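You operate a simulated robot arm through the tools that you are given. There is no shell and no other tool. Be economical: measure what you need, move in short steps, check, and stop when the job is done.

You are at the controls of a simulated robot arm. One attempt, no reset.

Task
Plug the sink and run warm soapy water about a quarter deep.
Fine: mixer knob on red; soap from the green bottle, put back; tap off; spill no more than a splash.

It is judged by the outcome, as a careful person would: the job done as asked, and still so three seconds after it is handed in. It fails if anything else is knocked over, pushed out of place, dropped, spilled or broken.

Robot
A 7-joint arm with a two-finger parallel gripper, fixed in place. Base frame: the origin is at the foot of the arm, x ahead of it, y to its left, z up. Readings come in mm, rad, newtons and seconds.
Its first joint turns from -2.007 to 2.007 rad. Payload 3.91 kg.
Tool frame: the origin (TCP) lies between the finger pads and is the grasp point; the fingertips stand 30 mm ahead of it; z points along the fingers, y is the line along which they close. The gripper opens to 110 mm. The fingers are 20 mm wide and 10 mm thick; the gripper's body (48 by 112 mm) begins 55 mm behind the TCP.
Orientation is that of the tool frame in the base frame, as a unit quaternion [w, x, y, z]. With the fingers straight down and closing along the base's y, the tool's x points along the base's -x, its y along +y and its z along -z.

Tools
- The arm moves only by the tool move_arm. Its argument "motion" is a list of rows, each an object (a shift or turn left out is 0, a gripper value left out holds the last) with "slide": the shift along the base's x, y, z in mm, a list of three; "dr": the turn, a rotation vector about the base's x, y, z in rad, a list of three; "gripper": the opening, from 0 (shut) to 1 (fully open). In form: [{"slide": [x, y, z], "dr": [wx, wy, wz], "gripper": gripper}, ...]. A call has 1 to 12 rows; each row shifts and turns the commanded pose from where the row before left it. A row lasts 0.2 s, in which the tool goes at most 50 mm and 0.15 rad; a call with a longer step from one row to the next is refused whole, and so is a gripper value outside its range. A pose out of reach is approached as far as the arm can. The call stops where the force on the tool passes 90 N (or 10 N more than at its start, if that is more) or the arm is blocked; 0.2 s more then pass. The fingers move at their own pace (about 153 mm/s each) and stop on an object; they squeeze with about 31 N. The grip force told is the motor's: it shows also when the fingers shut on nothing. Time passes only in rows, and 0.2 s behind the last, so rows that do not move let the fingers close. It gives the time, the measured TCP pose, the force on the tool (base axes), the opening and the grip force at its end, in the units of the frame above (readings bear some noise).
- Cameras (640 x 400 px; columns grow to the right, rows downward): "scene" is fixed at [51.6, 500.5, 1439.8]; the picture's right is [-0.51, -0.86, 0.00], its down [-0.51, 0.30, -0.80] and it looks along [0.69, -0.41, -0.59] (base axes); focal length 317 px, centre (320, 200). "wrist" rides on the gripper at [72, 17, -103] in the tool frame; the picture's right is [-0.23, 0.97, 0.00], its down [-0.76, -0.18, -0.62] and it looks along [-0.61, -0.14, 0.78] (tool axes); focal length 222 px, centre (320, 200).
- grab_frame(camera): a new picture of that camera. It takes no simulated time.
- slide_trunk(by): slides the trunk up (or, below 0, down) by that many mm; the arm rides with it, the base frame stays. It gives what a move gives, with no picture.
- pixel_to_xyz(camera, pixels): for up to 12 pixels [column, row] of the newest picture of that camera ("zoom" is the newest enlarged one), the place [x, y, z] in the base frame of the surface seen there, good to about 2 mm. It takes no simulated time.
- inspect(camera, box): a new picture of the part [left, top, right, bottom] of that camera's present view, enlarged. It takes no simulated time.
- finish_job(): hands the job in; it is judged then, once.

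Go step by step. Measure first, check grasps and placings, and put right what went wrong. The budget is 80 turns and 46 pictures, counting those below and the enlarged ones. Unless the task says otherwise, let go and move clear before handing in, and close with one line.

The tools are called after "Call:" as name(argument=value, ...) on one line, values as JSON. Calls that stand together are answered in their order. move_arm: Moves the arm, as the interface text tells. Its arguments: {"type":"object","properties":{"motion":{"type":"array","items":{"type":"object","properties":{"slide":{"type":"array","items":{"type":"number"}},"dr":{"type":"array","items":{"type":"number"}},"gripper":{"type":"number"}}}}},"required":["motion"]} The other tools are called the same way: slide_trunk (by) slides the trunk up or down; grab_frame (camera) takes a picture; pixel_to_xyz (camera, pixels) gives the place of the surface under pixels of a picture; inspect (camera, box) takes an enlarged picture of a part of a camera's view; finish_job () hands the job in.

At the start:

```text
clock: 0.0
tcp_pos: [473.8, 86.4, 1155.1]
tcp_rot: [0.0, 0.0, 1.0, 0.0]
contact_force: [0.1, 0.6, 0.8]
finger_gap: 109.9
gripper_force: 0.1
trunk travel left (down, up): [-825.0, 165.0]
```

scene: 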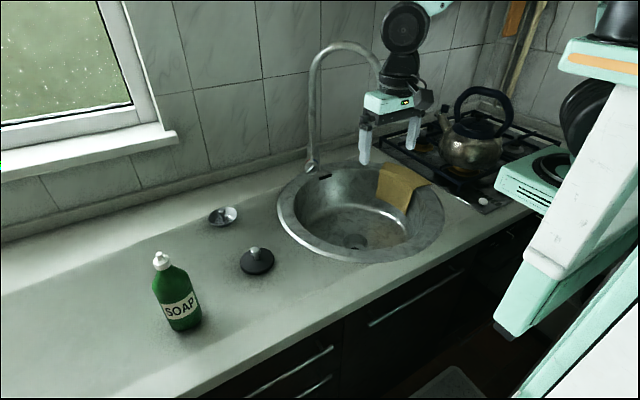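
wrist: 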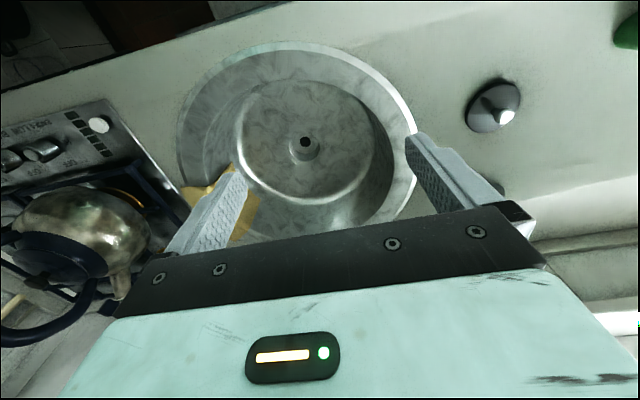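

The scene shows the green soap bottle near (177,295), a black plug near (257,260), a small metal dish near (222,215), and the sink with its tap near (312,165). I'll enlarge the tap and plug areas to find the knob.

Call:
inspect(camera="scene", box=[260, 30, 460, 270])

Call:
inspect(camera="scene", box=[130, 190, 310, 340])

Call:
pixel_to_xyz(camera="scene", pixels=[[257, 249], [257, 268], [222, 208], [222, 218], [162, 258], [178, 300], [312, 165], [325, 175], [354, 241], [345, 44], [280, 220], [440, 220]])

```text
1.67 times, centred on (360, 150) of scene
```

zoom: 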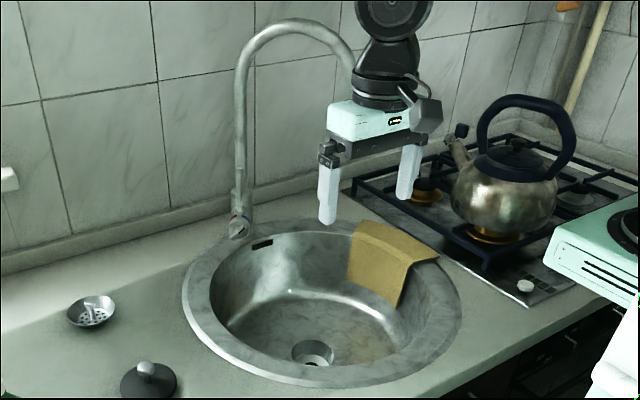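

```text
2.67 times, centred on (220, 265) of scene
```

zoom: 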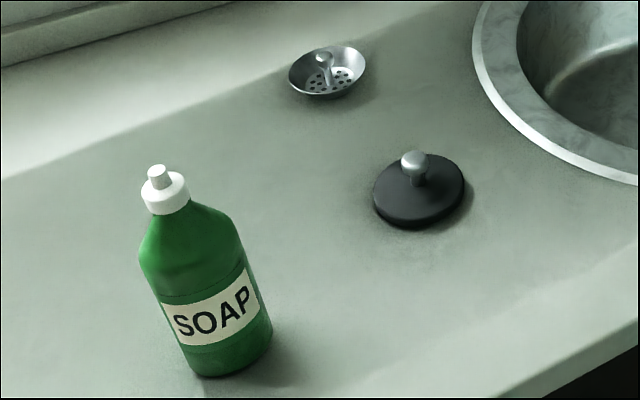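

```text
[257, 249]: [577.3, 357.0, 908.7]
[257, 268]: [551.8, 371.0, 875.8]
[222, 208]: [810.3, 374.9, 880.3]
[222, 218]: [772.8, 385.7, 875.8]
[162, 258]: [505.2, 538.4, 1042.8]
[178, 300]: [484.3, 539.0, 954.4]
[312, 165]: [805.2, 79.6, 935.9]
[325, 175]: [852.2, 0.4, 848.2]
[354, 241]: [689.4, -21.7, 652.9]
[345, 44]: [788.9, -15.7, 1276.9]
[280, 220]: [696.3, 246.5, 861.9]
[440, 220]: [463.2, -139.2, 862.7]
```

The counter reads about z = 862–876 rather than 754, and the drain is near z ≈ 653. I'll enlarge the tap base, where a red and blue mark shows near (313,168), and measure with the wrist camera as a cross-check.

Call:
inspect(camera="scene", box=[285, 140, 345, 190])

Call:
pixel_to_xyz(camera="wrist", pixels=[[504, 117], [480, 118], [470, 110], [304, 142], [290, 150], [320, 150], [300, 120], [440, 110], [560, 120], [410, 120], [250, 200], [520, 94]])

Call:
pixel_to_xyz(camera="scene", pixels=[[150, 340], [240, 235], [240, 300], [210, 320], [190, 240], [400, 255], [300, 260], [355, 245], [350, 238], [360, 238], [312, 150], [311, 90]])

```text
8.00 times, centred on (315, 165) of scene
```

zoom: 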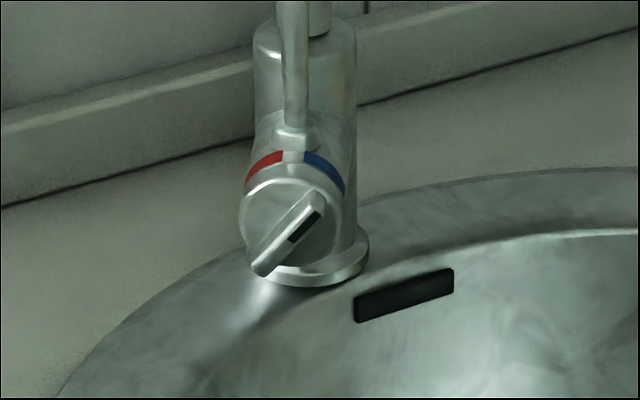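

```text
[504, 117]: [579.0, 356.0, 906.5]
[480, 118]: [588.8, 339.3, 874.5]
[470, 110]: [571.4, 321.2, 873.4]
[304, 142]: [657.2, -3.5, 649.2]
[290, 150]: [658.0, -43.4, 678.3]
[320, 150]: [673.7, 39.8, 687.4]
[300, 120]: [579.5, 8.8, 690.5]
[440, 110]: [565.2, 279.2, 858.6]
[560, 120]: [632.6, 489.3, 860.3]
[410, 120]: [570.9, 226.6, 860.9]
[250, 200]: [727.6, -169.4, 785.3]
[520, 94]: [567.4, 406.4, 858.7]
```

```text
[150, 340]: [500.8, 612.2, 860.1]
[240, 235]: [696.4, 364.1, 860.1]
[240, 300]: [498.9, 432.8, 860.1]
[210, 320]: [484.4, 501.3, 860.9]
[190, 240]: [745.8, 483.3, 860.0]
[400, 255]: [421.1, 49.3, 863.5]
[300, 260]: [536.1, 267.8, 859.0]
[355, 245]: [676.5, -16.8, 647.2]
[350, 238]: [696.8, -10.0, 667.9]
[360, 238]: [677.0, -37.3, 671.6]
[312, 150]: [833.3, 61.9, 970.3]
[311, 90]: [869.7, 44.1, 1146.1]
```

The zoom shows a dial at the tap's base (290,225) whose black marker points up and right, towards blue. A thin lever rises from its top at (295,70). I'll measure their geometry.

Call:
pixel_to_xyz(camera="zoom", pixels=[[315, 200], [287, 232], [262, 265], [265, 165], [325, 170], [260, 215], [320, 245], [290, 190], [295, 100], [297, 20], [295, 135], [335, 80]])

Call:
inspect(camera="scene", box=[280, 90, 360, 150])

```text
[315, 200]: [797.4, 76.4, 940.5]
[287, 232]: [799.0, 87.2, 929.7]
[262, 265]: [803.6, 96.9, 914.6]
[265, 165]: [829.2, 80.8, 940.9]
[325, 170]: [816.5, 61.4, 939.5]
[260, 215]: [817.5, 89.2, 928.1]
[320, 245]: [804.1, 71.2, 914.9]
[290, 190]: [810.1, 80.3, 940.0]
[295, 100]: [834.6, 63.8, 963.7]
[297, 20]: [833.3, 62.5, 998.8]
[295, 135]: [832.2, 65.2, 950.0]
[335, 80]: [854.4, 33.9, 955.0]
```

```text
6.67 times, centred on (320, 120) of scene
```

zoom: 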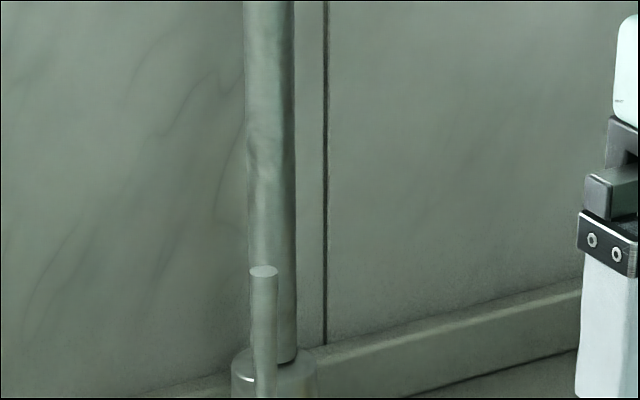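

The counter is at z = 860, the sink floor near 688, and the plug's knob top near (578,357,908). The dial faces about (-0.8, 0.6, 0), with its bar centred near (800,87,928) and the lever rod at (833,64,950–1010). First comes the plug, so I'll move above its knob.

Call:
move_arm(motion=[{"slide": [13, 34, -18]}, {"slide": [13, 34, -18]}, {"slide": [13, 34, -18]}, {"slide": [13, 34, -18]}, {"slide": [13, 34, -18]}, {"slide": [13, 34, -18]}, {"slide": [13, 34, -18]}, {"slide": [12, 33, -18], "gripper": 0.6}])

Call:
grab_frame(camera="wrist")

```text
clock: 1.8
tcp_pos: [578.5, 358.4, 1010.9]
tcp_rot: [0.0, 0.001, 1.0, -0.001]
contact_force: [-0.9, -0.5, 1.0]
finger_gap: 65.8
gripper_force: 0.1
trunk travel left (down, up): [-825.0, 165.0]
```

```text
39 pictures are left
```

wrist: 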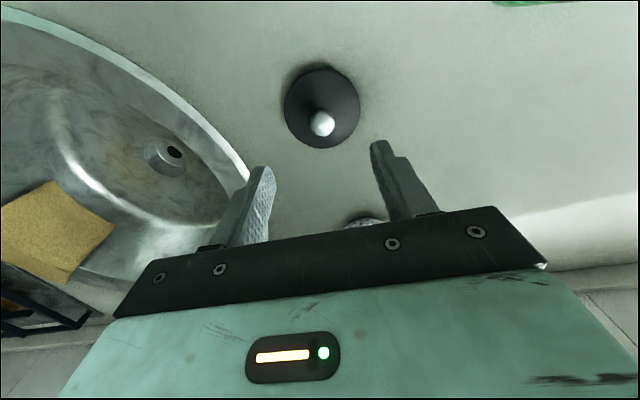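

Call:
pixel_to_xyz(camera="wrist", pixels=[[322, 123], [314, 123], [332, 123], [322, 112], [321, 135], [286, 105], [360, 105], [318, 70], [330, 147], [148, 153], [183, 168], [165, 148]])

```text
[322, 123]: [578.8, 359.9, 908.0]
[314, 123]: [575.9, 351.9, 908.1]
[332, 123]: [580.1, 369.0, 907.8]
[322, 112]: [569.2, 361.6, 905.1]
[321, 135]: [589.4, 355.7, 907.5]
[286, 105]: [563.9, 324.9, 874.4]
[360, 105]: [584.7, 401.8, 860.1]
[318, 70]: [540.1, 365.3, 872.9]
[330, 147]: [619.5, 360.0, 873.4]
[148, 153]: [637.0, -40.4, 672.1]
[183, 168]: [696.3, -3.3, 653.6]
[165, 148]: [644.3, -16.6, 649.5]
```

The wrist view puts the knob at (322,123), centred near (580,360) with its top at 908, and the disc top at 874. I'll go down to TCP z = 909 and grip.

Call:
move_arm(motion=[{"slide": [1, 2, -35], "gripper": 0.45}, {"slide": [0, 0, -35]}, {"slide": [0, 0, -32]}, {"gripper": 0}, {}, {}])

```text
clock: 3.2
tcp_pos: [578.8, 358.9, 908.2]
tcp_rot: [0.001, 0.0, 1.0, 0.0]
contact_force: [-0.4, 0.0, -0.4]
finger_gap: 22.3
gripper_force: 30.5
trunk travel left (down, up): [-825.0, 165.0]
```

The grip holds at 22.3 mm, which fits the knob. I'll lift, then look at the sink and spout from the scene camera.

Call:
move_arm(motion=[{"slide": [0, 0, 40]}, {"slide": [0, 0, 45]}, {}])

Call:
grab_frame(camera="scene")

Call:
inspect(camera="scene", box=[320, 200, 400, 260])

```text
clock: 4.0
tcp_pos: [579.8, 360.1, 995.6]
tcp_rot: [0.0, 0.0, 1.0, 0.0]
contact_force: [0.4, 0.1, -1.0]
finger_gap: 22.4
gripper_force: 31.1
trunk travel left (down, up): [-825.0, 165.0]
```

```text
38 pictures are left
```

scene: 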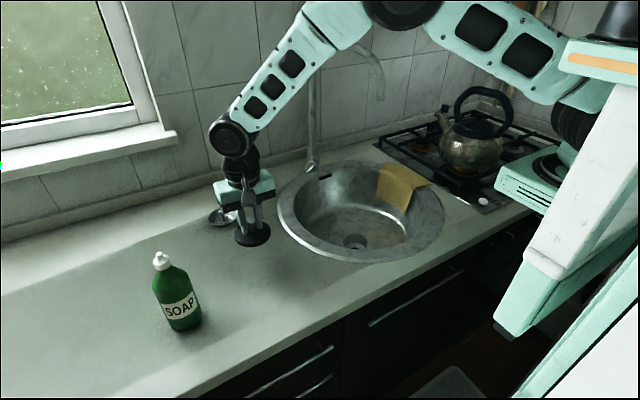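

```text
6.67 times, centred on (360, 230) of scene
```

zoom: 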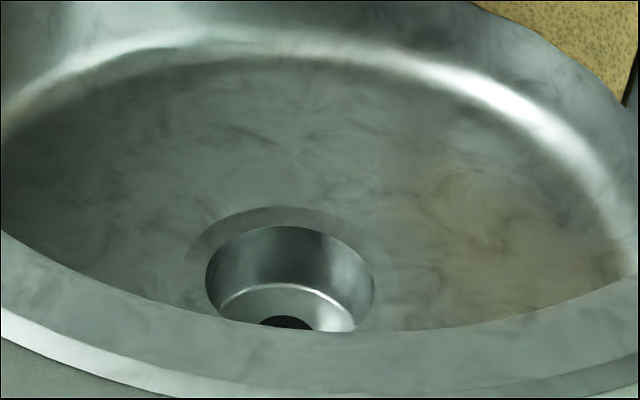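

The drain is a cup with a flat ring around it, so I'll measure its edges along with the spout end near (380,97).

Call:
pixel_to_xyz(camera="zoom", pixels=[[203, 280], [375, 280], [285, 222], [190, 260], [395, 265], [290, 203], [240, 318], [340, 330], [285, 322], [180, 310]])

Call:
pixel_to_xyz(camera="scene", pixels=[[379, 98], [380, 80], [350, 45], [320, 176], [281, 205], [443, 215], [340, 162], [370, 262], [385, 195], [420, 185]])

```text
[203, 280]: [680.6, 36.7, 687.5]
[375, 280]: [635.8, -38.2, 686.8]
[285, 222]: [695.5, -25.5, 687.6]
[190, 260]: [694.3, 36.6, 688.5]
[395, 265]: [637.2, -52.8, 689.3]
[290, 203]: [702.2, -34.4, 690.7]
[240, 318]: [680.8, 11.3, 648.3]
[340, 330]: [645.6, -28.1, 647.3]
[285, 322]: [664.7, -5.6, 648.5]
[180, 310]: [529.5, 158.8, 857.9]
```

```text
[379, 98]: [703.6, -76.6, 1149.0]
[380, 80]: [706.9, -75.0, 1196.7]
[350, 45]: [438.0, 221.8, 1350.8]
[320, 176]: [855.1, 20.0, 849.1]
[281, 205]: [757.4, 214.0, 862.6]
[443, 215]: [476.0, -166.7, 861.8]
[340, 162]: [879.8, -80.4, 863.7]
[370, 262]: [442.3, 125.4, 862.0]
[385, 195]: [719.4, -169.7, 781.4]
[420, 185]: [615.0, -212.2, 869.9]
```

The drain cup is centred near (658,-2), with radius about 44 and its floor at 648. The spout outlet hangs at (704,-76,1149), so I'll carry the plug in low, stop over the sink and look.

Call:
move_arm(motion=[{"slide": [9, -40, -22]}, {"slide": [9, -40, -22]}, {"slide": [10, -40, -20]}, {"slide": [10, -40, 0]}, {"slide": [10, -40, 0]}, {"slide": [10, -40, 0]}, {"slide": [10, -40, 0]}, {"slide": [10, -40, -20]}, {"slide": [0, -42, -25]}])

Call:
grab_frame(camera="wrist")

Call:
grab_frame(camera="scene")

```text
clock: 6.0
tcp_pos: [659.9, -3.7, 890.7]
tcp_rot: [0.0, -0.001, 1.0, -0.001]
contact_force: [-0.4, 1.1, -0.3]
finger_gap: 22.3
gripper_force: 31.2
trunk travel left (down, up): [-825.0, 165.0]
```

```text
36 pictures are left
```

wrist: 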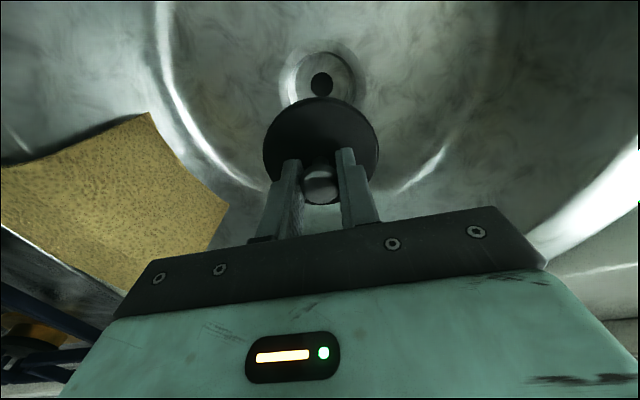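

```text
35 pictures are left
```

scene: 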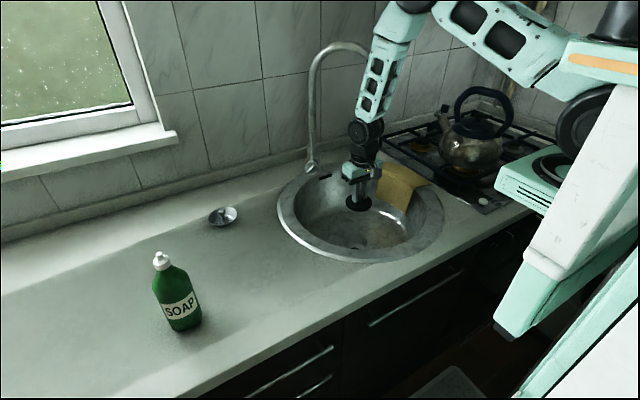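

The plug is held level. The drain's dark hole shows at (321,84) and its ring spans about columns 284–362, so I'll measure for centring.

Call:
pixel_to_xyz(camera="wrist", pixels=[[321, 84], [312, 84], [331, 84], [321, 74], [321, 95], [283, 85], [361, 85], [321, 52], [290, 66], [354, 66], [296, 85], [350, 85]])

Call:
inspect(camera="wrist", box=[250, 30, 410, 130])

```text
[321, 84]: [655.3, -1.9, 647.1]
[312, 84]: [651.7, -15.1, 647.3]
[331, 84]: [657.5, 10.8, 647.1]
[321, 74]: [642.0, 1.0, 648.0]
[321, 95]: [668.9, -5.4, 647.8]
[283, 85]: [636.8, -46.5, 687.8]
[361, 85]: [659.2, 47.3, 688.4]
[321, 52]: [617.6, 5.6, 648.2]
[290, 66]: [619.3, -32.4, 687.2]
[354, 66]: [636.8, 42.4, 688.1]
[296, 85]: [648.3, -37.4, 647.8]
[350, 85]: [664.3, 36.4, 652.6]
```

```text
4.00 times, centred on (330, 80) of wrist
```

zoom: 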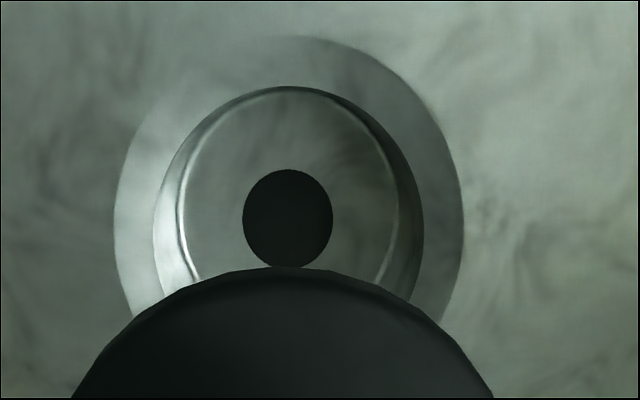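

The drain's centre is about (655.5,-2), radius near 42, against a plug radius near 40, so centring matters. I'll measure the held plug's disc to find its offset from the TCP.

Call:
pixel_to_xyz(camera="wrist", pixels=[[267, 145], [373, 145], [321, 102], [290, 110], [352, 110], [268, 160], [373, 160], [320, 130], [268, 130], [370, 130], [320, 99], [340, 105]])

Call:
inspect(camera="scene", box=[330, 170, 390, 220])

```text
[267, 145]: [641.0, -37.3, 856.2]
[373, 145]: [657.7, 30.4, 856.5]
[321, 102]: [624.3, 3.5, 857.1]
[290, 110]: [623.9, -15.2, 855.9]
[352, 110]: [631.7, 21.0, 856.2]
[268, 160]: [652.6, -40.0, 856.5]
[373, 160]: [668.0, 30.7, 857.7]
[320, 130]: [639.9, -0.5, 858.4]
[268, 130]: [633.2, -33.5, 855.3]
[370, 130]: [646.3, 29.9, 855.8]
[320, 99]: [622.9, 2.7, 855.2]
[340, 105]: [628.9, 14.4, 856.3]
```

```text
8.00 times, centred on (360, 195) of scene
```

zoom: 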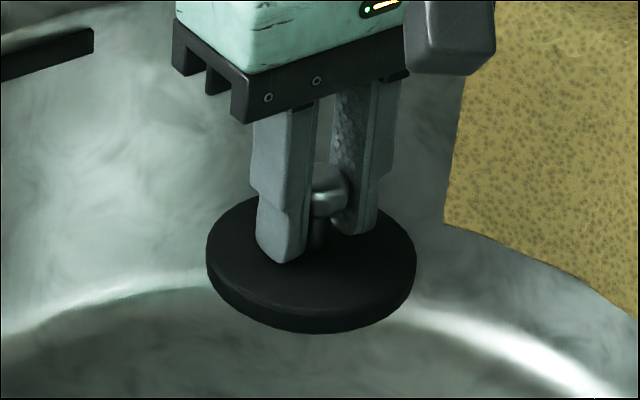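

The plug's centre matches the TCP. I'll shift by (-4.4,+1.7) and descend, slowing near the drain.

Call:
move_arm(motion=[{"slide": [-4.4, 1.7, -30]}, {"slide": [0, 0, -45]}, {"slide": [0, 0, -40]}, {"slide": [0, 0, -25]}, {"slide": [0, 0, -7]}, {}])

```text
clock: 7.4
tcp_pos: [651.4, -1.6, 739.6]
tcp_rot: [0.0, -0.001, 1.0, 0.0]
contact_force: [-0.4, 0.3, -0.7]
finger_gap: 22.0
gripper_force: 30.4
trunk travel left (down, up): [-825.0, 165.0]
```

It now reads x = 651.4, where I expected about 655.5. I'll take another reading without moving.

Call:
move_arm(motion=[{}])

Call:
inspect(camera="wrist", box=[220, 50, 420, 200])

```text
clock: 7.8
tcp_pos: [653.8, -0.6, 740.0]
tcp_rot: [0.001, 0.0, 1.0, 0.0]
contact_force: [0.0, -1.5, 0.2]
finger_gap: 22.2
gripper_force: 31.2
trunk travel left (down, up): [-825.0, 165.0]
```

```text
2.67 times, centred on (320, 125) of wrist
```

zoom: 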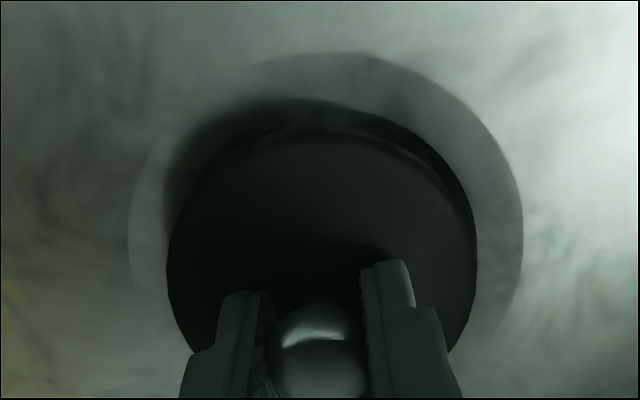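

Call:
pixel_to_xyz(camera="zoom", pixels=[[320, 135], [172, 270], [473, 270], [210, 165], [430, 175], [325, 57], [518, 225], [134, 225], [180, 120], [470, 110], [185, 330], [455, 335]])

```text
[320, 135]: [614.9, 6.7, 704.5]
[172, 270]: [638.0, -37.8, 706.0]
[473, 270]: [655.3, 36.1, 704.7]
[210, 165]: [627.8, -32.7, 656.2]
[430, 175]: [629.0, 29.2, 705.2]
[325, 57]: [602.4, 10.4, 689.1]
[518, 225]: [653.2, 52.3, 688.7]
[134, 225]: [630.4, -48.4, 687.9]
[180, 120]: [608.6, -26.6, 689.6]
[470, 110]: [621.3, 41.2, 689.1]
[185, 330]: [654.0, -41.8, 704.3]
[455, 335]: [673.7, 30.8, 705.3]
```

By circle fits, the plug is centred at about (653.8,-2.3) and the drain at about (655.5,-1). I'll correct by (1.7,1.2) and lower slowly.

Call:
move_arm(motion=[{"slide": [1.7, 1.2, 0]}, {"slide": [0, 0, -6]}, {"slide": [0, 0, -6]}, {"slide": [0, 0, -6]}, {"slide": [0, 0, -6]}, {"slide": [0, 0, -6]}, {}])

```text
clock: 9.4
tcp_pos: [652.5, -0.1, 708.9]
tcp_rot: [0.0, 0.001, 1.0, 0.0]
contact_force: [0.4, 0.3, -0.2]
finger_gap: 22.1
gripper_force: 31.1
trunk travel left (down, up): [-825.0, 165.0]
```

There's no contact force and the plug has entered the cup. I'll carry on down to the cup's floor.

Call:
move_arm(motion=[{"slide": [0, 0, -5]}, {"slide": [0, 0, -4]}, {"slide": [0, 0, -3]}, {}])

Call:
inspect(camera="wrist", box=[220, 50, 420, 200])

```text
clock: 10.4
tcp_pos: [652.6, -0.1, 696.0]
tcp_rot: [0.0, 0.001, 1.0, 0.0]
contact_force: [-0.7, -0.2, -0.6]
finger_gap: 22.1
gripper_force: 31.0
trunk travel left (down, up): [-825.0, 165.0]
```

```text
2.67 times, centred on (320, 125) of wrist
```

zoom: 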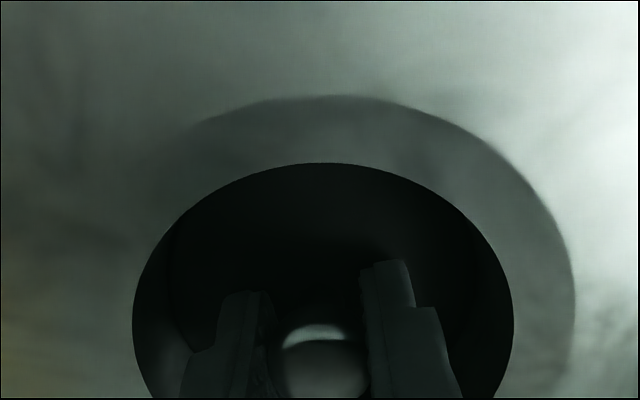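

Still no contact at 696, though the floor must be within a millimetre or two. I'll ease down a bit more to feel it.

Call:
move_arm(motion=[{"slide": [0, 0, -1.5]}, {"slide": [0, 0, -1.5]}, {"slide": [0, 0, -1]}, {}])

```text
clock: 11.4
tcp_pos: [653.9, -0.5, 693.8]
tcp_rot: [0.002, 0.0, 1.0, 0.0]
contact_force: [-6.2, -1.2, 44.9]
finger_gap: 22.7
gripper_force: 30.8
trunk travel left (down, up): [-825.0, 165.0]
```

The force rose to 45 N upward, so the plug is pressed onto the cup's floor. I'll release gently, rise straight up and check.

Call:
move_arm(motion=[{"gripper": 0.4}, {}, {"slide": [0, 0, 15]}, {"slide": [0, 0, 40]}, {"slide": [0, 0, 45]}, {"slide": [0, 0, 45]}, {"slide": [0, 0, 30]}, {}])

Call:
inspect(camera="wrist", box=[240, 40, 400, 140])

```text
clock: 13.2
tcp_pos: [654.2, 1.8, 870.6]
tcp_rot: [-0.001, 0.0, 1.0, 0.0]
contact_force: [0.3, -0.2, 0.1]
finger_gap: 43.9
gripper_force: 0.1
trunk travel left (down, up): [-825.0, 165.0]
```

```text
4.00 times, centred on (320, 90) of wrist
```

zoom: 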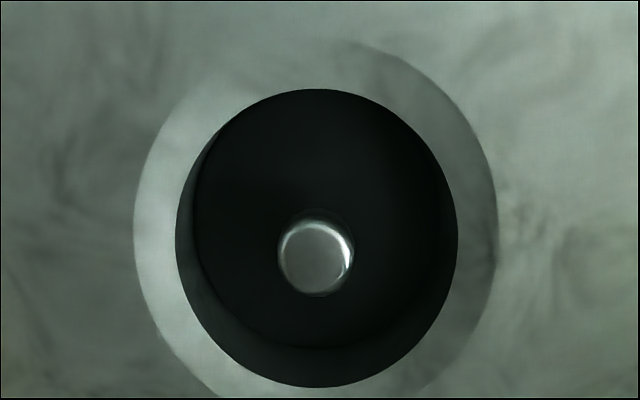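

The plug is seated in the drain cup, as the zoom centre shows. Next is the dial: with the fingers shut and pointing down, I'll push the top of its bar from blue to red, so I'll go to a standoff in front of the dial while yawing -0.644 rad.

Call:
move_arm(motion=[{"slide": [6, 24, 20], "dr": [0, 0, -0.1288], "gripper": 0}, {"slide": [14, 24, 26], "dr": [0, 0, -0.1288]}, {"slide": [18, 15, 26], "dr": [0, 0, -0.1288]}, {"slide": [20, 15, 28], "dr": [0, 0, -0.1288]}, {"slide": [20, 15, 29], "dr": [0, 0, -0.1288]}, {}])

Call:
grab_frame(camera="wrist")

Call:
inspect(camera="scene", box=[260, 60, 420, 190])

```text
clock: 14.6
tcp_pos: [729.1, 93.3, 998.6]
tcp_rot: [0.0, 0.318, 0.948, 0.001]
contact_force: [-0.6, 0.6, -0.1]
finger_gap: 0.0
gripper_force: 31.0
trunk travel left (down, up): [-825.0, 165.0]
```

```text
29 pictures are left
```

wrist: 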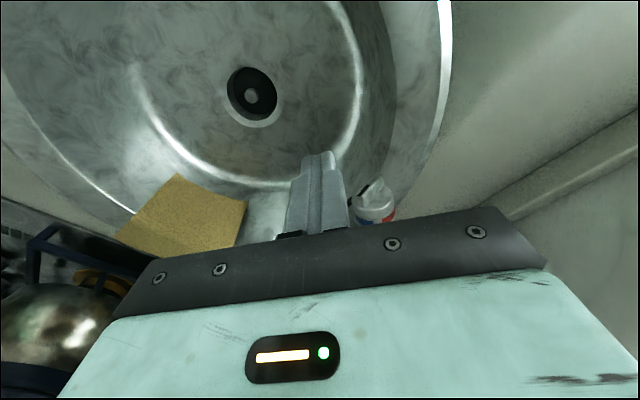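

```text
3.08 times, centred on (340, 125) of scene
```

zoom: 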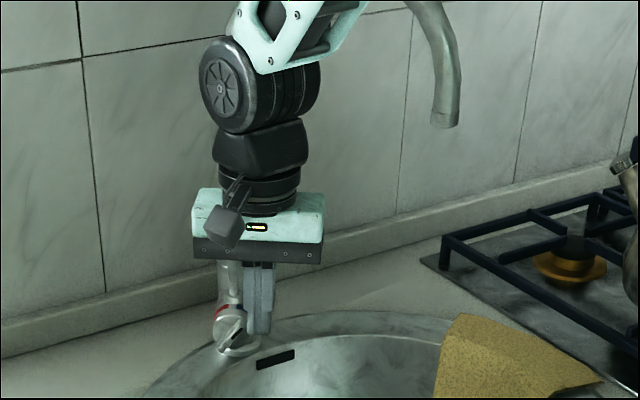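

In the wrist view the dial shows near (375,200). I'll enlarge it there and measure it more finely.

Call:
inspect(camera="wrist", box=[330, 165, 420, 235])

Call:
pixel_to_xyz(camera="wrist", pixels=[[381, 181], [374, 188], [366, 200], [388, 197], [376, 207], [362, 207]])

```text
5.71 times, centred on (375, 200) of wrist
```

zoom: 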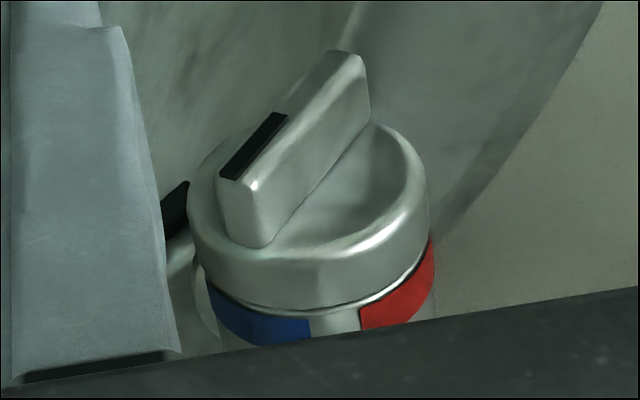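

```text
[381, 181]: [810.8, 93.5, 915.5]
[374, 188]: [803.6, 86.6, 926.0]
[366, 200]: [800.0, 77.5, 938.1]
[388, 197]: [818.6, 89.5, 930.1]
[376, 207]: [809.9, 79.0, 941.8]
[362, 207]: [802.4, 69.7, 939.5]
```

The marker clearly points at blue, and red is on the +t side. I'll lower to tip z ≈ 936, move in beside the bar, then push along t = (0.6,0.8).

Call:
move_arm(motion=[{"slide": [0, 0, -33]}, {"slide": [24, -18, 0]}, {"slide": [16, -12, 0]}, {"slide": [8, -6, 0]}, {}])

Call:
inspect(camera="scene", box=[285, 140, 345, 190])

Call:
inspect(camera="wrist", box=[270, 120, 390, 220])

```text
clock: 15.8
tcp_pos: [778.8, 56.5, 963.9]
tcp_rot: [0.0, 0.316, 0.949, 0.0]
contact_force: [-0.2, -0.3, 0.7]
finger_gap: 0.2
gripper_force: 30.9
trunk travel left (down, up): [-825.0, 165.0]
```

```text
8.00 times, centred on (315, 165) of scene
```

zoom: 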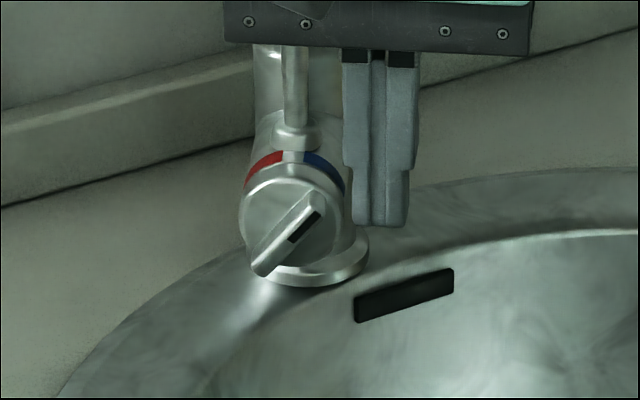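

```text
4.00 times, centred on (330, 170) of wrist
```

zoom: 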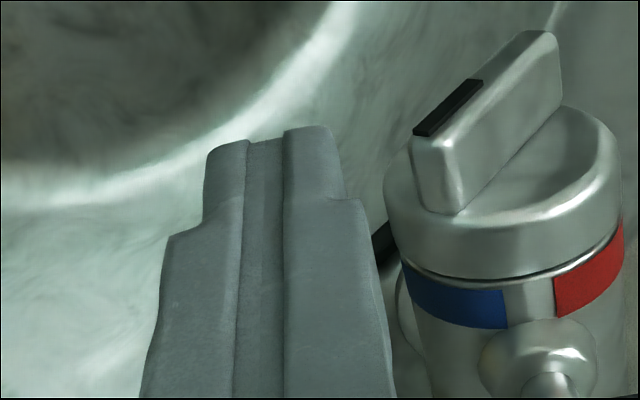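

The fingers are just right of the bar and at its upper end's height. I'll push 26 mm along t in small steps.

Call:
move_arm(motion=[{"slide": [3.6, 4.8, 0]}, {"slide": [3.6, 4.8, 0]}, {"slide": [3, 4, 0]}, {"slide": [3, 4, 0]}, {"slide": [2.4, 3.2, 0]}, {}])

Call:
inspect(camera="wrist", box=[270, 120, 390, 220])

```text
clock: 17.2
tcp_pos: [789.0, 69.1, 965.7]
tcp_rot: [-0.002, 0.32, 0.947, -0.004]
contact_force: [-46.2, -52.0, 18.5]
finger_gap: 0.0
gripper_force: 31.1
trunk travel left (down, up): [-825.0, 165.0]
```

```text
4.00 times, centred on (330, 170) of wrist
```

zoom: 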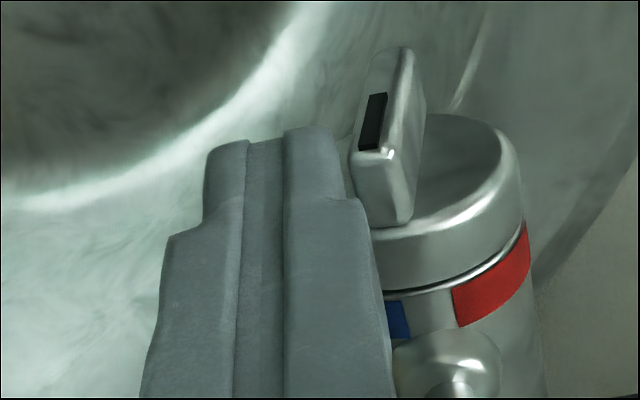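

The bar has turned to upright, but the push stalled at about 70 N, perhaps because the finger rubs the dial face. I'll back off, move out 4 mm from the face, and push again.

Call:
move_arm(motion=[{"slide": [-6, -8, 0]}, {"slide": [-6, 1, 0]}, {}])

Call:
inspect(camera="scene", box=[285, 140, 345, 190])

```text
clock: 18.0
tcp_pos: [783.8, 74.1, 965.7]
tcp_rot: [0.002, 0.315, 0.949, 0.002]
contact_force: [0.5, -0.2, -0.5]
finger_gap: 0.0
gripper_force: 31.0
trunk travel left (down, up): [-825.0, 165.0]
```

```text
8.00 times, centred on (315, 165) of scene
```

zoom: 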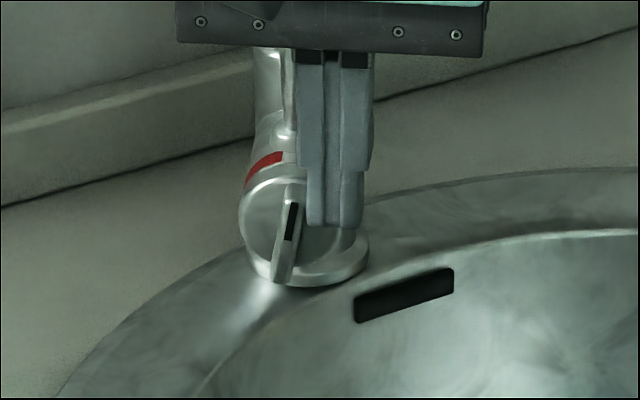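

Out at this distance the force is zero, and the bar stands nearly upright. I'll push on along t.

Call:
move_arm(motion=[{"slide": [3, 4, 0]}, {"slide": [2.4, 3.2, 0]}, {"slide": [2.4, 3.2, 0]}, {"slide": [1.8, 2.4, 0]}, {}])

Call:
inspect(camera="scene", box=[285, 140, 345, 190])

```text
clock: 19.2
tcp_pos: [789.3, 71.4, 965.2]
tcp_rot: [-0.001, 0.324, 0.946, -0.005]
contact_force: [-47.1, -69.9, 27.6]
finger_gap: 0.1
gripper_force: 30.5
trunk travel left (down, up): [-825.0, 165.0]
```

```text
8.00 times, centred on (315, 165) of scene
```

zoom: 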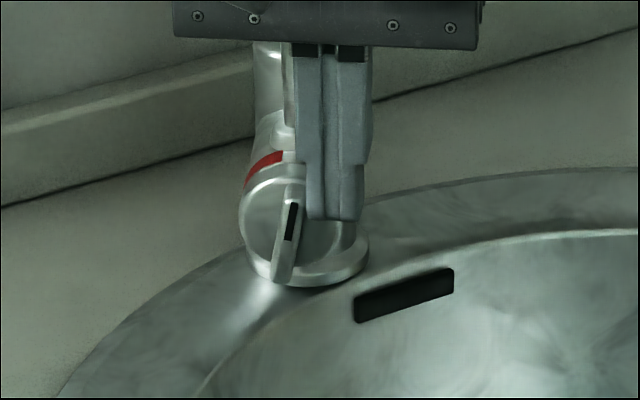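

The bar stalls because the finger is flush with its side and has little leverage at its lower corner. I'll back off, raise the tip about 7 mm to push nearer the bar's end, and push again.

Call:
move_arm(motion=[{"slide": [-6, -8, 0]}, {"slide": [0, 0, 7]}, {"slide": [4.2, 5.6, 0]}, {"slide": [3, 4, 0]}, {"slide": [2.4, 3.2, 0]}, {"slide": [1.8, 2.4, 0]}, {"slide": [1.8, 2.4, 0]}, {}])

Call:
inspect(camera="scene", box=[285, 140, 345, 190])

```text
clock: 20.4
tcp_pos: [789.3, 69.0, 966.2]
tcp_rot: [-0.011, 0.33, 0.944, -0.016]
contact_force: [-26.3, -28.2, 15.0]
finger_gap: 0.0
gripper_force: 30.9
trunk travel left (down, up): [-825.0, 165.0]
stopped in row 6: the force on the tool passed its limit (the readings are from after the stop); the commanded pose is now the measured one
```

```text
8.00 times, centred on (315, 165) of scene
```

zoom: 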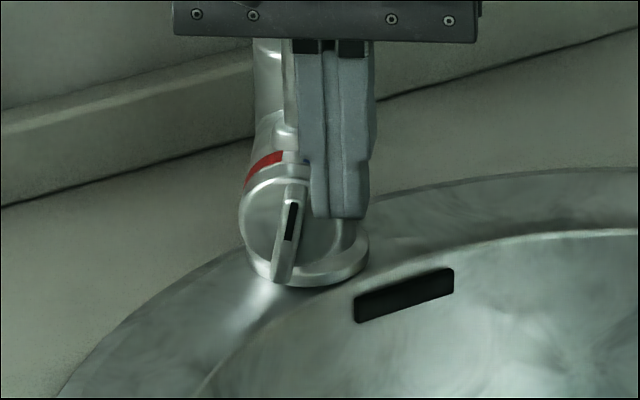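

The tilt shows the load at the fingertips. The zoom shows a gap between the narrow tip (310,205) and the bar, with the finger's wider shoulder at (300,183) resting on the bar's top. I'll back off, raise until the narrow part alone can push, and check the height.

Call:
move_arm(motion=[{"slide": [-8, -11, 0]}, {"slide": [0, 0, 7], "dr": [0.0, 0.0, 0.0]}, {}])

Call:
inspect(camera="wrist", box=[270, 120, 390, 220])

```text
clock: 21.2
tcp_pos: [781.8, 64.6, 972.7]
tcp_rot: [-0.009, 0.326, 0.945, -0.012]
contact_force: [-0.5, -0.5, -0.6]
finger_gap: 0.0
gripper_force: 31.2
trunk travel left (down, up): [-825.0, 165.0]
```

```text
4.00 times, centred on (330, 170) of wrist
```

zoom: 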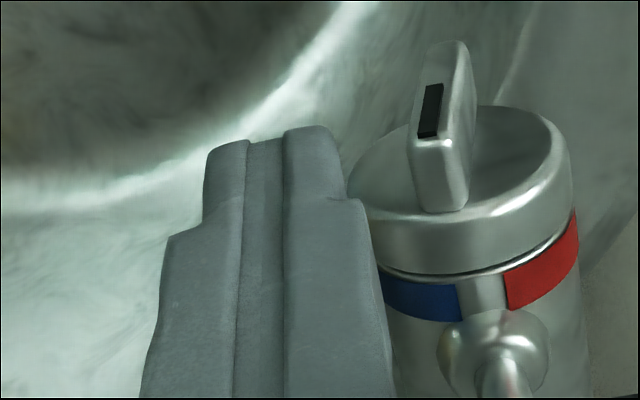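

I now have a clear view of the bar, with its marker just on the blue side of centre. I'll level the slight tilt and push at this greater height, where only the narrow tip meets the bar's end.

Call:
move_arm(motion=[{"slide": [-1, 1, 1], "dr": [0.0168, -0.0248, 0]}, {"slide": [4.2, 5.6, 0]}, {"slide": [3, 4, 0]}, {"slide": [1.8, 2.4, 0]}, {"slide": [1.8, 2.4, 0]}, {"slide": [1.8, 2.4, 0]}, {"slide": [1.8, 2.4, 0]}])

Call:
inspect(camera="wrist", box=[270, 120, 390, 220])

```text
clock: 22.8
tcp_pos: [790.6, 68.6, 971.6]
tcp_rot: [-0.007, 0.335, 0.942, -0.012]
contact_force: [-37.2, -28.3, 21.7]
finger_gap: 0.2
gripper_force: 30.8
trunk travel left (down, up): [-825.0, 165.0]
stopped in row 7: the force on the tool passed its limit (the readings are from after the stop); the commanded pose is now the measured one
```

```text
4.00 times, centred on (330, 170) of wrist
```

zoom: 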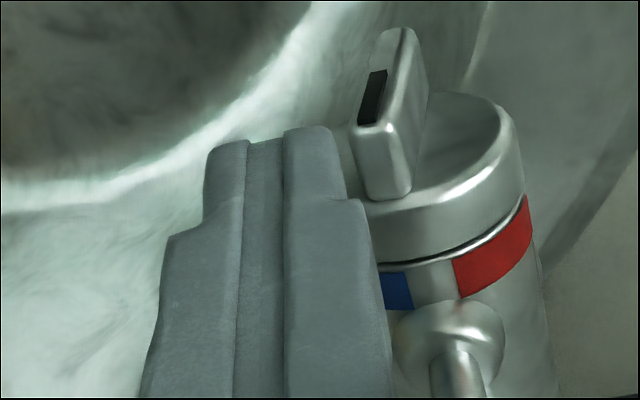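

It stalls at the same place at any height, and the yaw drift and +n force say the finger's back edge is hitting the dial's rim rather than the bar. I'll back off, restore orientation, move out to n·p ≈ -584, and check with repeat readings.

Call:
move_arm(motion=[{"slide": [-7.2, -9.6, 0]}, {"slide": [-5.6, 4.2, -1], "dr": [0.018, -0.021, 0.039]}, {}, {}])

Call:
move_arm(motion=[{}])

Call:
inspect(camera="wrist", box=[270, 120, 390, 220])

```text
clock: 23.8
tcp_pos: [779.1, 69.5, 969.7]
tcp_rot: [0.002, 0.313, 0.95, 0.002]
contact_force: [0.9, -0.9, -0.4]
finger_gap: 0.0
gripper_force: 31.0
trunk travel left (down, up): [-825.0, 165.0]
```

```text
clock: 24.2
tcp_pos: [778.6, 67.6, 968.9]
tcp_rot: [0.003, 0.315, 0.949, 0.002]
contact_force: [-0.6, 0.5, -0.1]
finger_gap: 0.0
gripper_force: 31.1
trunk travel left (down, up): [-825.0, 165.0]
```

```text
4.00 times, centred on (330, 170) of wrist
```

zoom: 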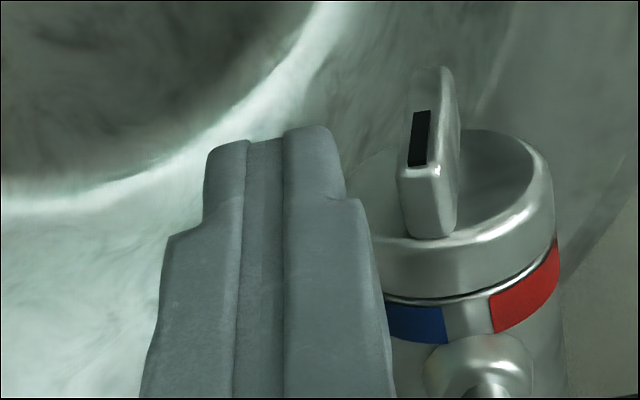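

It now reads n·p ≈ -582 with no force, so I'll push along t again at this distance.

Call:
move_arm(motion=[{"slide": [4.2, 5.6, 0]}, {"slide": [2.4, 3.2, 0]}, {"slide": [2.4, 3.2, 0]}, {"slide": [2.4, 3.2, 0]}, {"slide": [1.8, 2.4, 0]}, {"slide": [1.8, 2.4, 0]}])

Call:
inspect(camera="wrist", box=[270, 120, 390, 220])

```text
clock: 25.6
tcp_pos: [794.3, 87.8, 969.9]
tcp_rot: [0.001, 0.315, 0.949, 0.0]
contact_force: [-10.4, -10.1, 3.5]
finger_gap: 0.0
gripper_force: 30.9
trunk travel left (down, up): [-825.0, 165.0]
```

```text
4.00 times, centred on (330, 170) of wrist
```

zoom: 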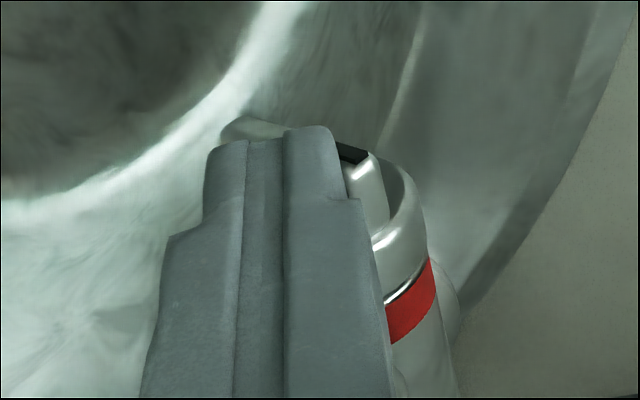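

The bar has now turned past centre towards red. I'll check from the scene camera.

Call:
inspect(camera="scene", box=[285, 140, 345, 190])

```text
8.00 times, centred on (315, 165) of scene
```

zoom: 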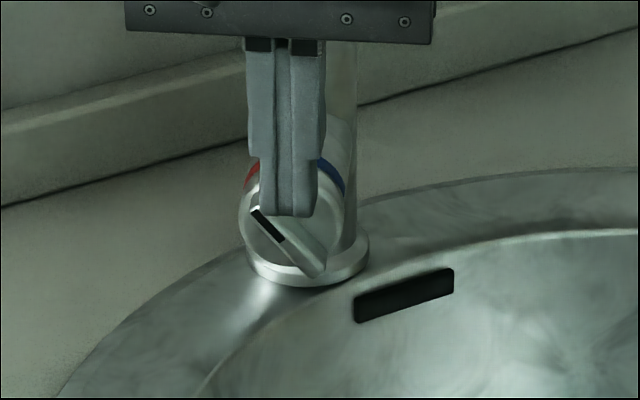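

The marker now points up and left into the red. I'll withdraw from the dial, rising to a clear height, and measure the bottle in the last scene frame.

Call:
move_arm(motion=[{"slide": [-24, 18, 0]}, {"slide": [-32, 24, 5]}, {"slide": [-30, 25, 20]}, {"slide": [-30, 30, 20]}, {}])

Call:
pixel_to_xyz(camera="scene", pixels=[[154, 285], [172, 285], [188, 285], [168, 318], [185, 322], [199, 312], [161, 252], [155, 265], [169, 264], [162, 268], [195, 300], [176, 275]])

```text
clock: 26.8
tcp_pos: [676.7, 185.7, 1013.1]
tcp_rot: [0.002, 0.314, 0.949, 0.002]
contact_force: [0.2, 0.2, -0.8]
finger_gap: 0.0
gripper_force: 30.9
trunk travel left (down, up): [-825.0, 165.0]
```

```text
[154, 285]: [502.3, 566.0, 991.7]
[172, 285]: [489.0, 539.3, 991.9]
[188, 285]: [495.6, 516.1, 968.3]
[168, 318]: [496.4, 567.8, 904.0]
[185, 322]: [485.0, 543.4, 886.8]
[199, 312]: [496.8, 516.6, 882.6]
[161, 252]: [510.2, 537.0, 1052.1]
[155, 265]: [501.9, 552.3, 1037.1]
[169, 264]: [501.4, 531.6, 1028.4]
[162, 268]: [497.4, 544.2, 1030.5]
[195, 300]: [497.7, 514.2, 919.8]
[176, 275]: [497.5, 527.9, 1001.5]
```

The bottle is about 56 mm across, with its axis near (511,540), its base at 860 and its nozzle top near 1052. I'll move to a pre-grasp standoff about 130 mm short of it, turning the tool's yaw to face it.

Call:
move_arm(motion=[{"slide": [-25.6, 25.9, 9], "dr": [0, 0, 0.1457]}, {"slide": [-25.6, 25.9, 9], "dr": [0, 0, 0.1457]}, {"slide": [-25.6, 25.9, 9], "dr": [0, 0, 0.1457]}, {"slide": [-25.6, 25.9, 9], "dr": [0, 0, 0.1457]}, {"slide": [-25.6, 25.9, 9], "dr": [0, 0, 0.1457]}, {"slide": [-25.6, 25.9, 9], "dr": [0, 0, 0.1457]}, {"slide": [-25.6, 25.9, 9], "dr": [0, 0, 0.1457]}, {"slide": [-25.6, 25.9, 9], "dr": [0, 0, 0.1457]}, {"slide": [-25.6, 25.9, 9], "dr": [0, 0, 0.1457]}, {"slide": [-25.6, 25.9, 9], "dr": [0, 0, 0.1457]}, {}])

Call:
move_arm(motion=[{"dr": [0.1042, -0.0985, 0]}, {"dr": [0.1042, -0.0985, 0]}, {"dr": [0.1042, -0.0985, 0]}, {"dr": [0.1042, -0.0985, 0]}, {"dr": [0.1042, -0.0985, 0]}, {"dr": [0.1042, -0.0985, 0]}, {}])

Call:
grab_frame(camera="scene")

```text
clock: 29.2
tcp_pos: [423.5, 443.2, 1104.9]
tcp_rot: [0.0, -0.399, 0.917, 0.003]
contact_force: [-0.3, 0.9, -1.0]
finger_gap: 0.0
gripper_force: 30.7
trunk travel left (down, up): [-825.0, 165.0]
```

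```text
clock: 30.4
tcp_pos: [544.6, 391.5, 1123.0]
tcp_rot: [0.315, -0.272, 0.902, 0.114]
contact_force: [-0.3, 0.2, -0.7]
finger_gap: 0.1
gripper_force: 31.0
trunk travel left (down, up): [-825.0, 165.0]
stopped in row 5: the arm was blocked; the commanded pose is now the measured one
```

```text
15 pictures are left
```

scene: 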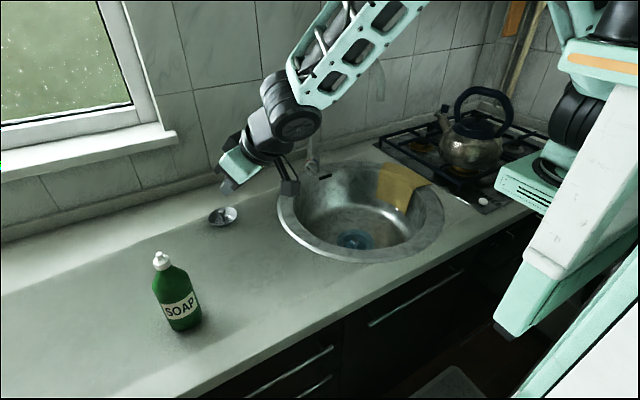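

The arm hit a limit while pitching and drifted, and there's now a bluish patch at the drain near (355,240). I need to see whether the tap is already running.

Call:
inspect(camera="scene", box=[270, 60, 450, 270])

Call:
pixel_to_xyz(camera="scene", pixels=[[355, 240], [345, 240], [370, 240], [313, 130], [313, 140]])

```text
1.90 times, centred on (360, 165) of scene
```

zoom: 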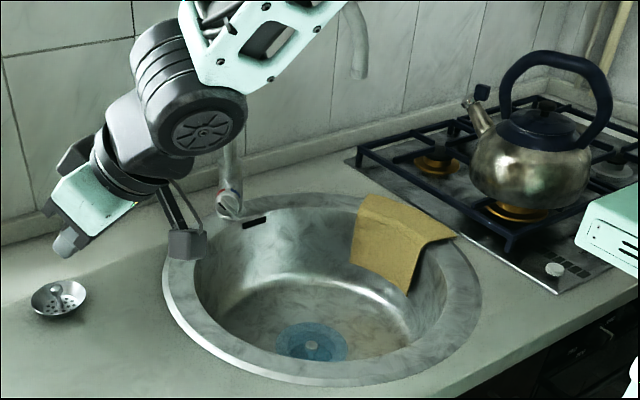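

```text
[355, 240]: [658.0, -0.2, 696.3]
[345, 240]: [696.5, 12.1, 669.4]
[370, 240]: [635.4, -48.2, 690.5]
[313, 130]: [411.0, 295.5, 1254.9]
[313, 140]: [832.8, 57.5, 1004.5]
```

A little water already sits in the drain cup, with no stream visible at the spout, so I'll watch that. To avoid the fold limit, I'll face the bottle along +y from the sink side, which keeps the arm more extended.

Call:
move_arm(motion=[{"slide": [-3.4, -2, -3], "dr": [0.0799, -0.046, 0.0891]}, {"slide": [-3.4, -2, -3], "dr": [0.0799, -0.046, 0.0891]}, {"slide": [-3.4, -2, -3], "dr": [0.0799, -0.046, 0.0891]}, {"slide": [-3.4, -2, -3], "dr": [0.0799, -0.046, 0.0891]}, {"slide": [-3.4, -2, -3], "dr": [0.0799, -0.046, 0.0891]}, {"slide": [-3.4, -2, -3], "dr": [0.0799, -0.046, 0.0891]}, {"slide": [-3.4, -2, -3], "dr": [0.0799, -0.046, 0.0891]}, {"slide": [-3.4, -2, -3], "dr": [0.0799, -0.046, 0.0891]}, {"slide": [-3.4, -2, -3], "dr": [0.0799, -0.046, 0.0891]}, {"slide": [-3.4, -2, -3], "dr": [0.0799, -0.046, 0.0891], "gripper": 0.85}, {}])

Call:
grab_frame(camera="scene")

```text
clock: 32.8
tcp_pos: [505.9, 373.2, 1089.9]
tcp_rot: [-0.501, 0.503, -0.498, -0.498]
contact_force: [-0.7, 0.6, 0.0]
finger_gap: 93.7
gripper_force: 0.0
trunk travel left (down, up): [-825.0, 165.0]
```

```text
13 pictures are left
```

scene: 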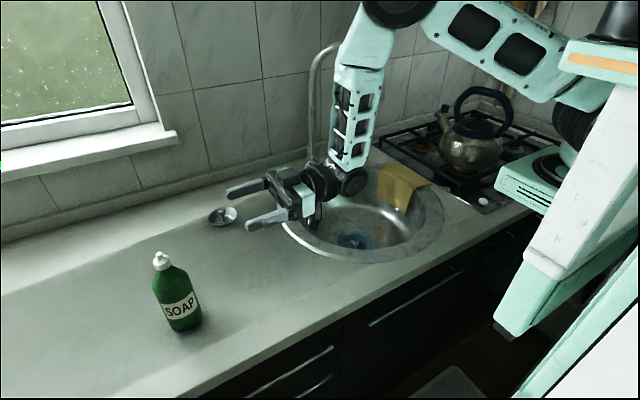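

The tool is now level and facing the bottle along +y, with the fingers open at 94 mm. I'll lower to z ≈ 958, align in x, then advance around the bottle, but not close yet.

Call:
move_arm(motion=[{"slide": [2, 0, -44]}, {"slide": [2, 0, -44]}, {"slide": [1, 0, -44]}, {"slide": [0, 40, 0]}, {"slide": [0, 30, 0]}, {}])

Call:
grab_frame(camera="wrist")

```text
clock: 34.2
tcp_pos: [511.2, 442.8, 961.1]
tcp_rot: [-0.503, 0.503, -0.496, -0.497]
contact_force: [5.7, -21.3, 42.8]
finger_gap: 93.5
gripper_force: 0.0
trunk travel left (down, up): [-825.0, 165.0]
```

```text
12 pictures are left
```

wrist: 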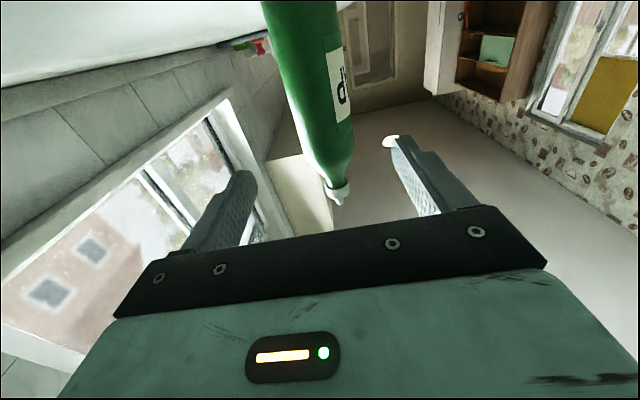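

There's an unexpected 43 N upward force at z = 961, so something under the hand, probably the camera housing, is touching the counter. I'll raise 25 mm straight away and recheck.

Call:
move_arm(motion=[{"slide": [0, 0, 25]}, {}])

Call:
inspect(camera="scene", box=[140, 120, 460, 350])

Call:
pixel_to_xyz(camera="wrist", pixels=[[280, 60], [310, 60], [345, 60], [320, 160], [335, 185], [290, 20], [335, 20], [388, 141]])

```text
clock: 34.8
tcp_pos: [511.6, 444.4, 982.2]
tcp_rot: [-0.499, 0.504, -0.498, -0.499]
contact_force: [-0.6, -0.2, 0.4]
finger_gap: 93.3
gripper_force: 0.0
trunk travel left (down, up): [-825.0, 165.0]
```

```text
1.74 times, centred on (300, 235) of scene
```

zoom: 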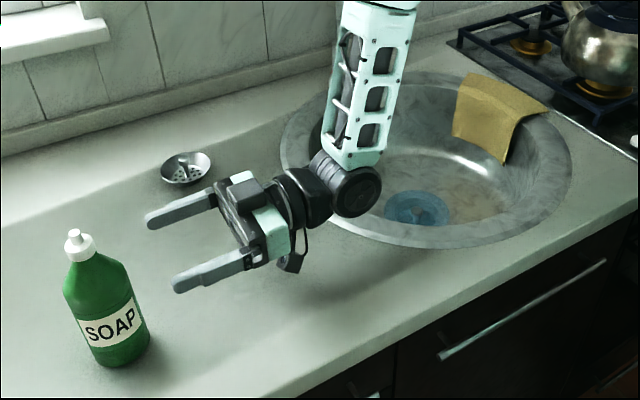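

```text
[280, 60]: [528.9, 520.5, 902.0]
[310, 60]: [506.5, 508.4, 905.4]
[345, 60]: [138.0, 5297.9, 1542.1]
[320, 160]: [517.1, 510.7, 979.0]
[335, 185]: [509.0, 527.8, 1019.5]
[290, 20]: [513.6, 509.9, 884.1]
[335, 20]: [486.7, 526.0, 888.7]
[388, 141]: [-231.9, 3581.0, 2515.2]
```

The camera stalk under the hand was touching the counter, and at z = 982 the force is gone. The bottle's axis measures about (508.5,537), so I'll advance at z ≈ 974 and grip.

Call:
move_arm(motion=[{"slide": [-2, 30, -5]}, {"slide": [0, 32, -3]}, {"slide": [0, 31, 0]}, {}, {"gripper": 0}, {}, {}])

```text
clock: 36.4
tcp_pos: [506.6, 534.6, 975.4]
tcp_rot: [-0.501, 0.503, -0.498, -0.498]
contact_force: [0.0, 2.0, 0.6]
finger_gap: 47.3
gripper_force: 30.9
trunk travel left (down, up): [-825.0, 165.0]
```

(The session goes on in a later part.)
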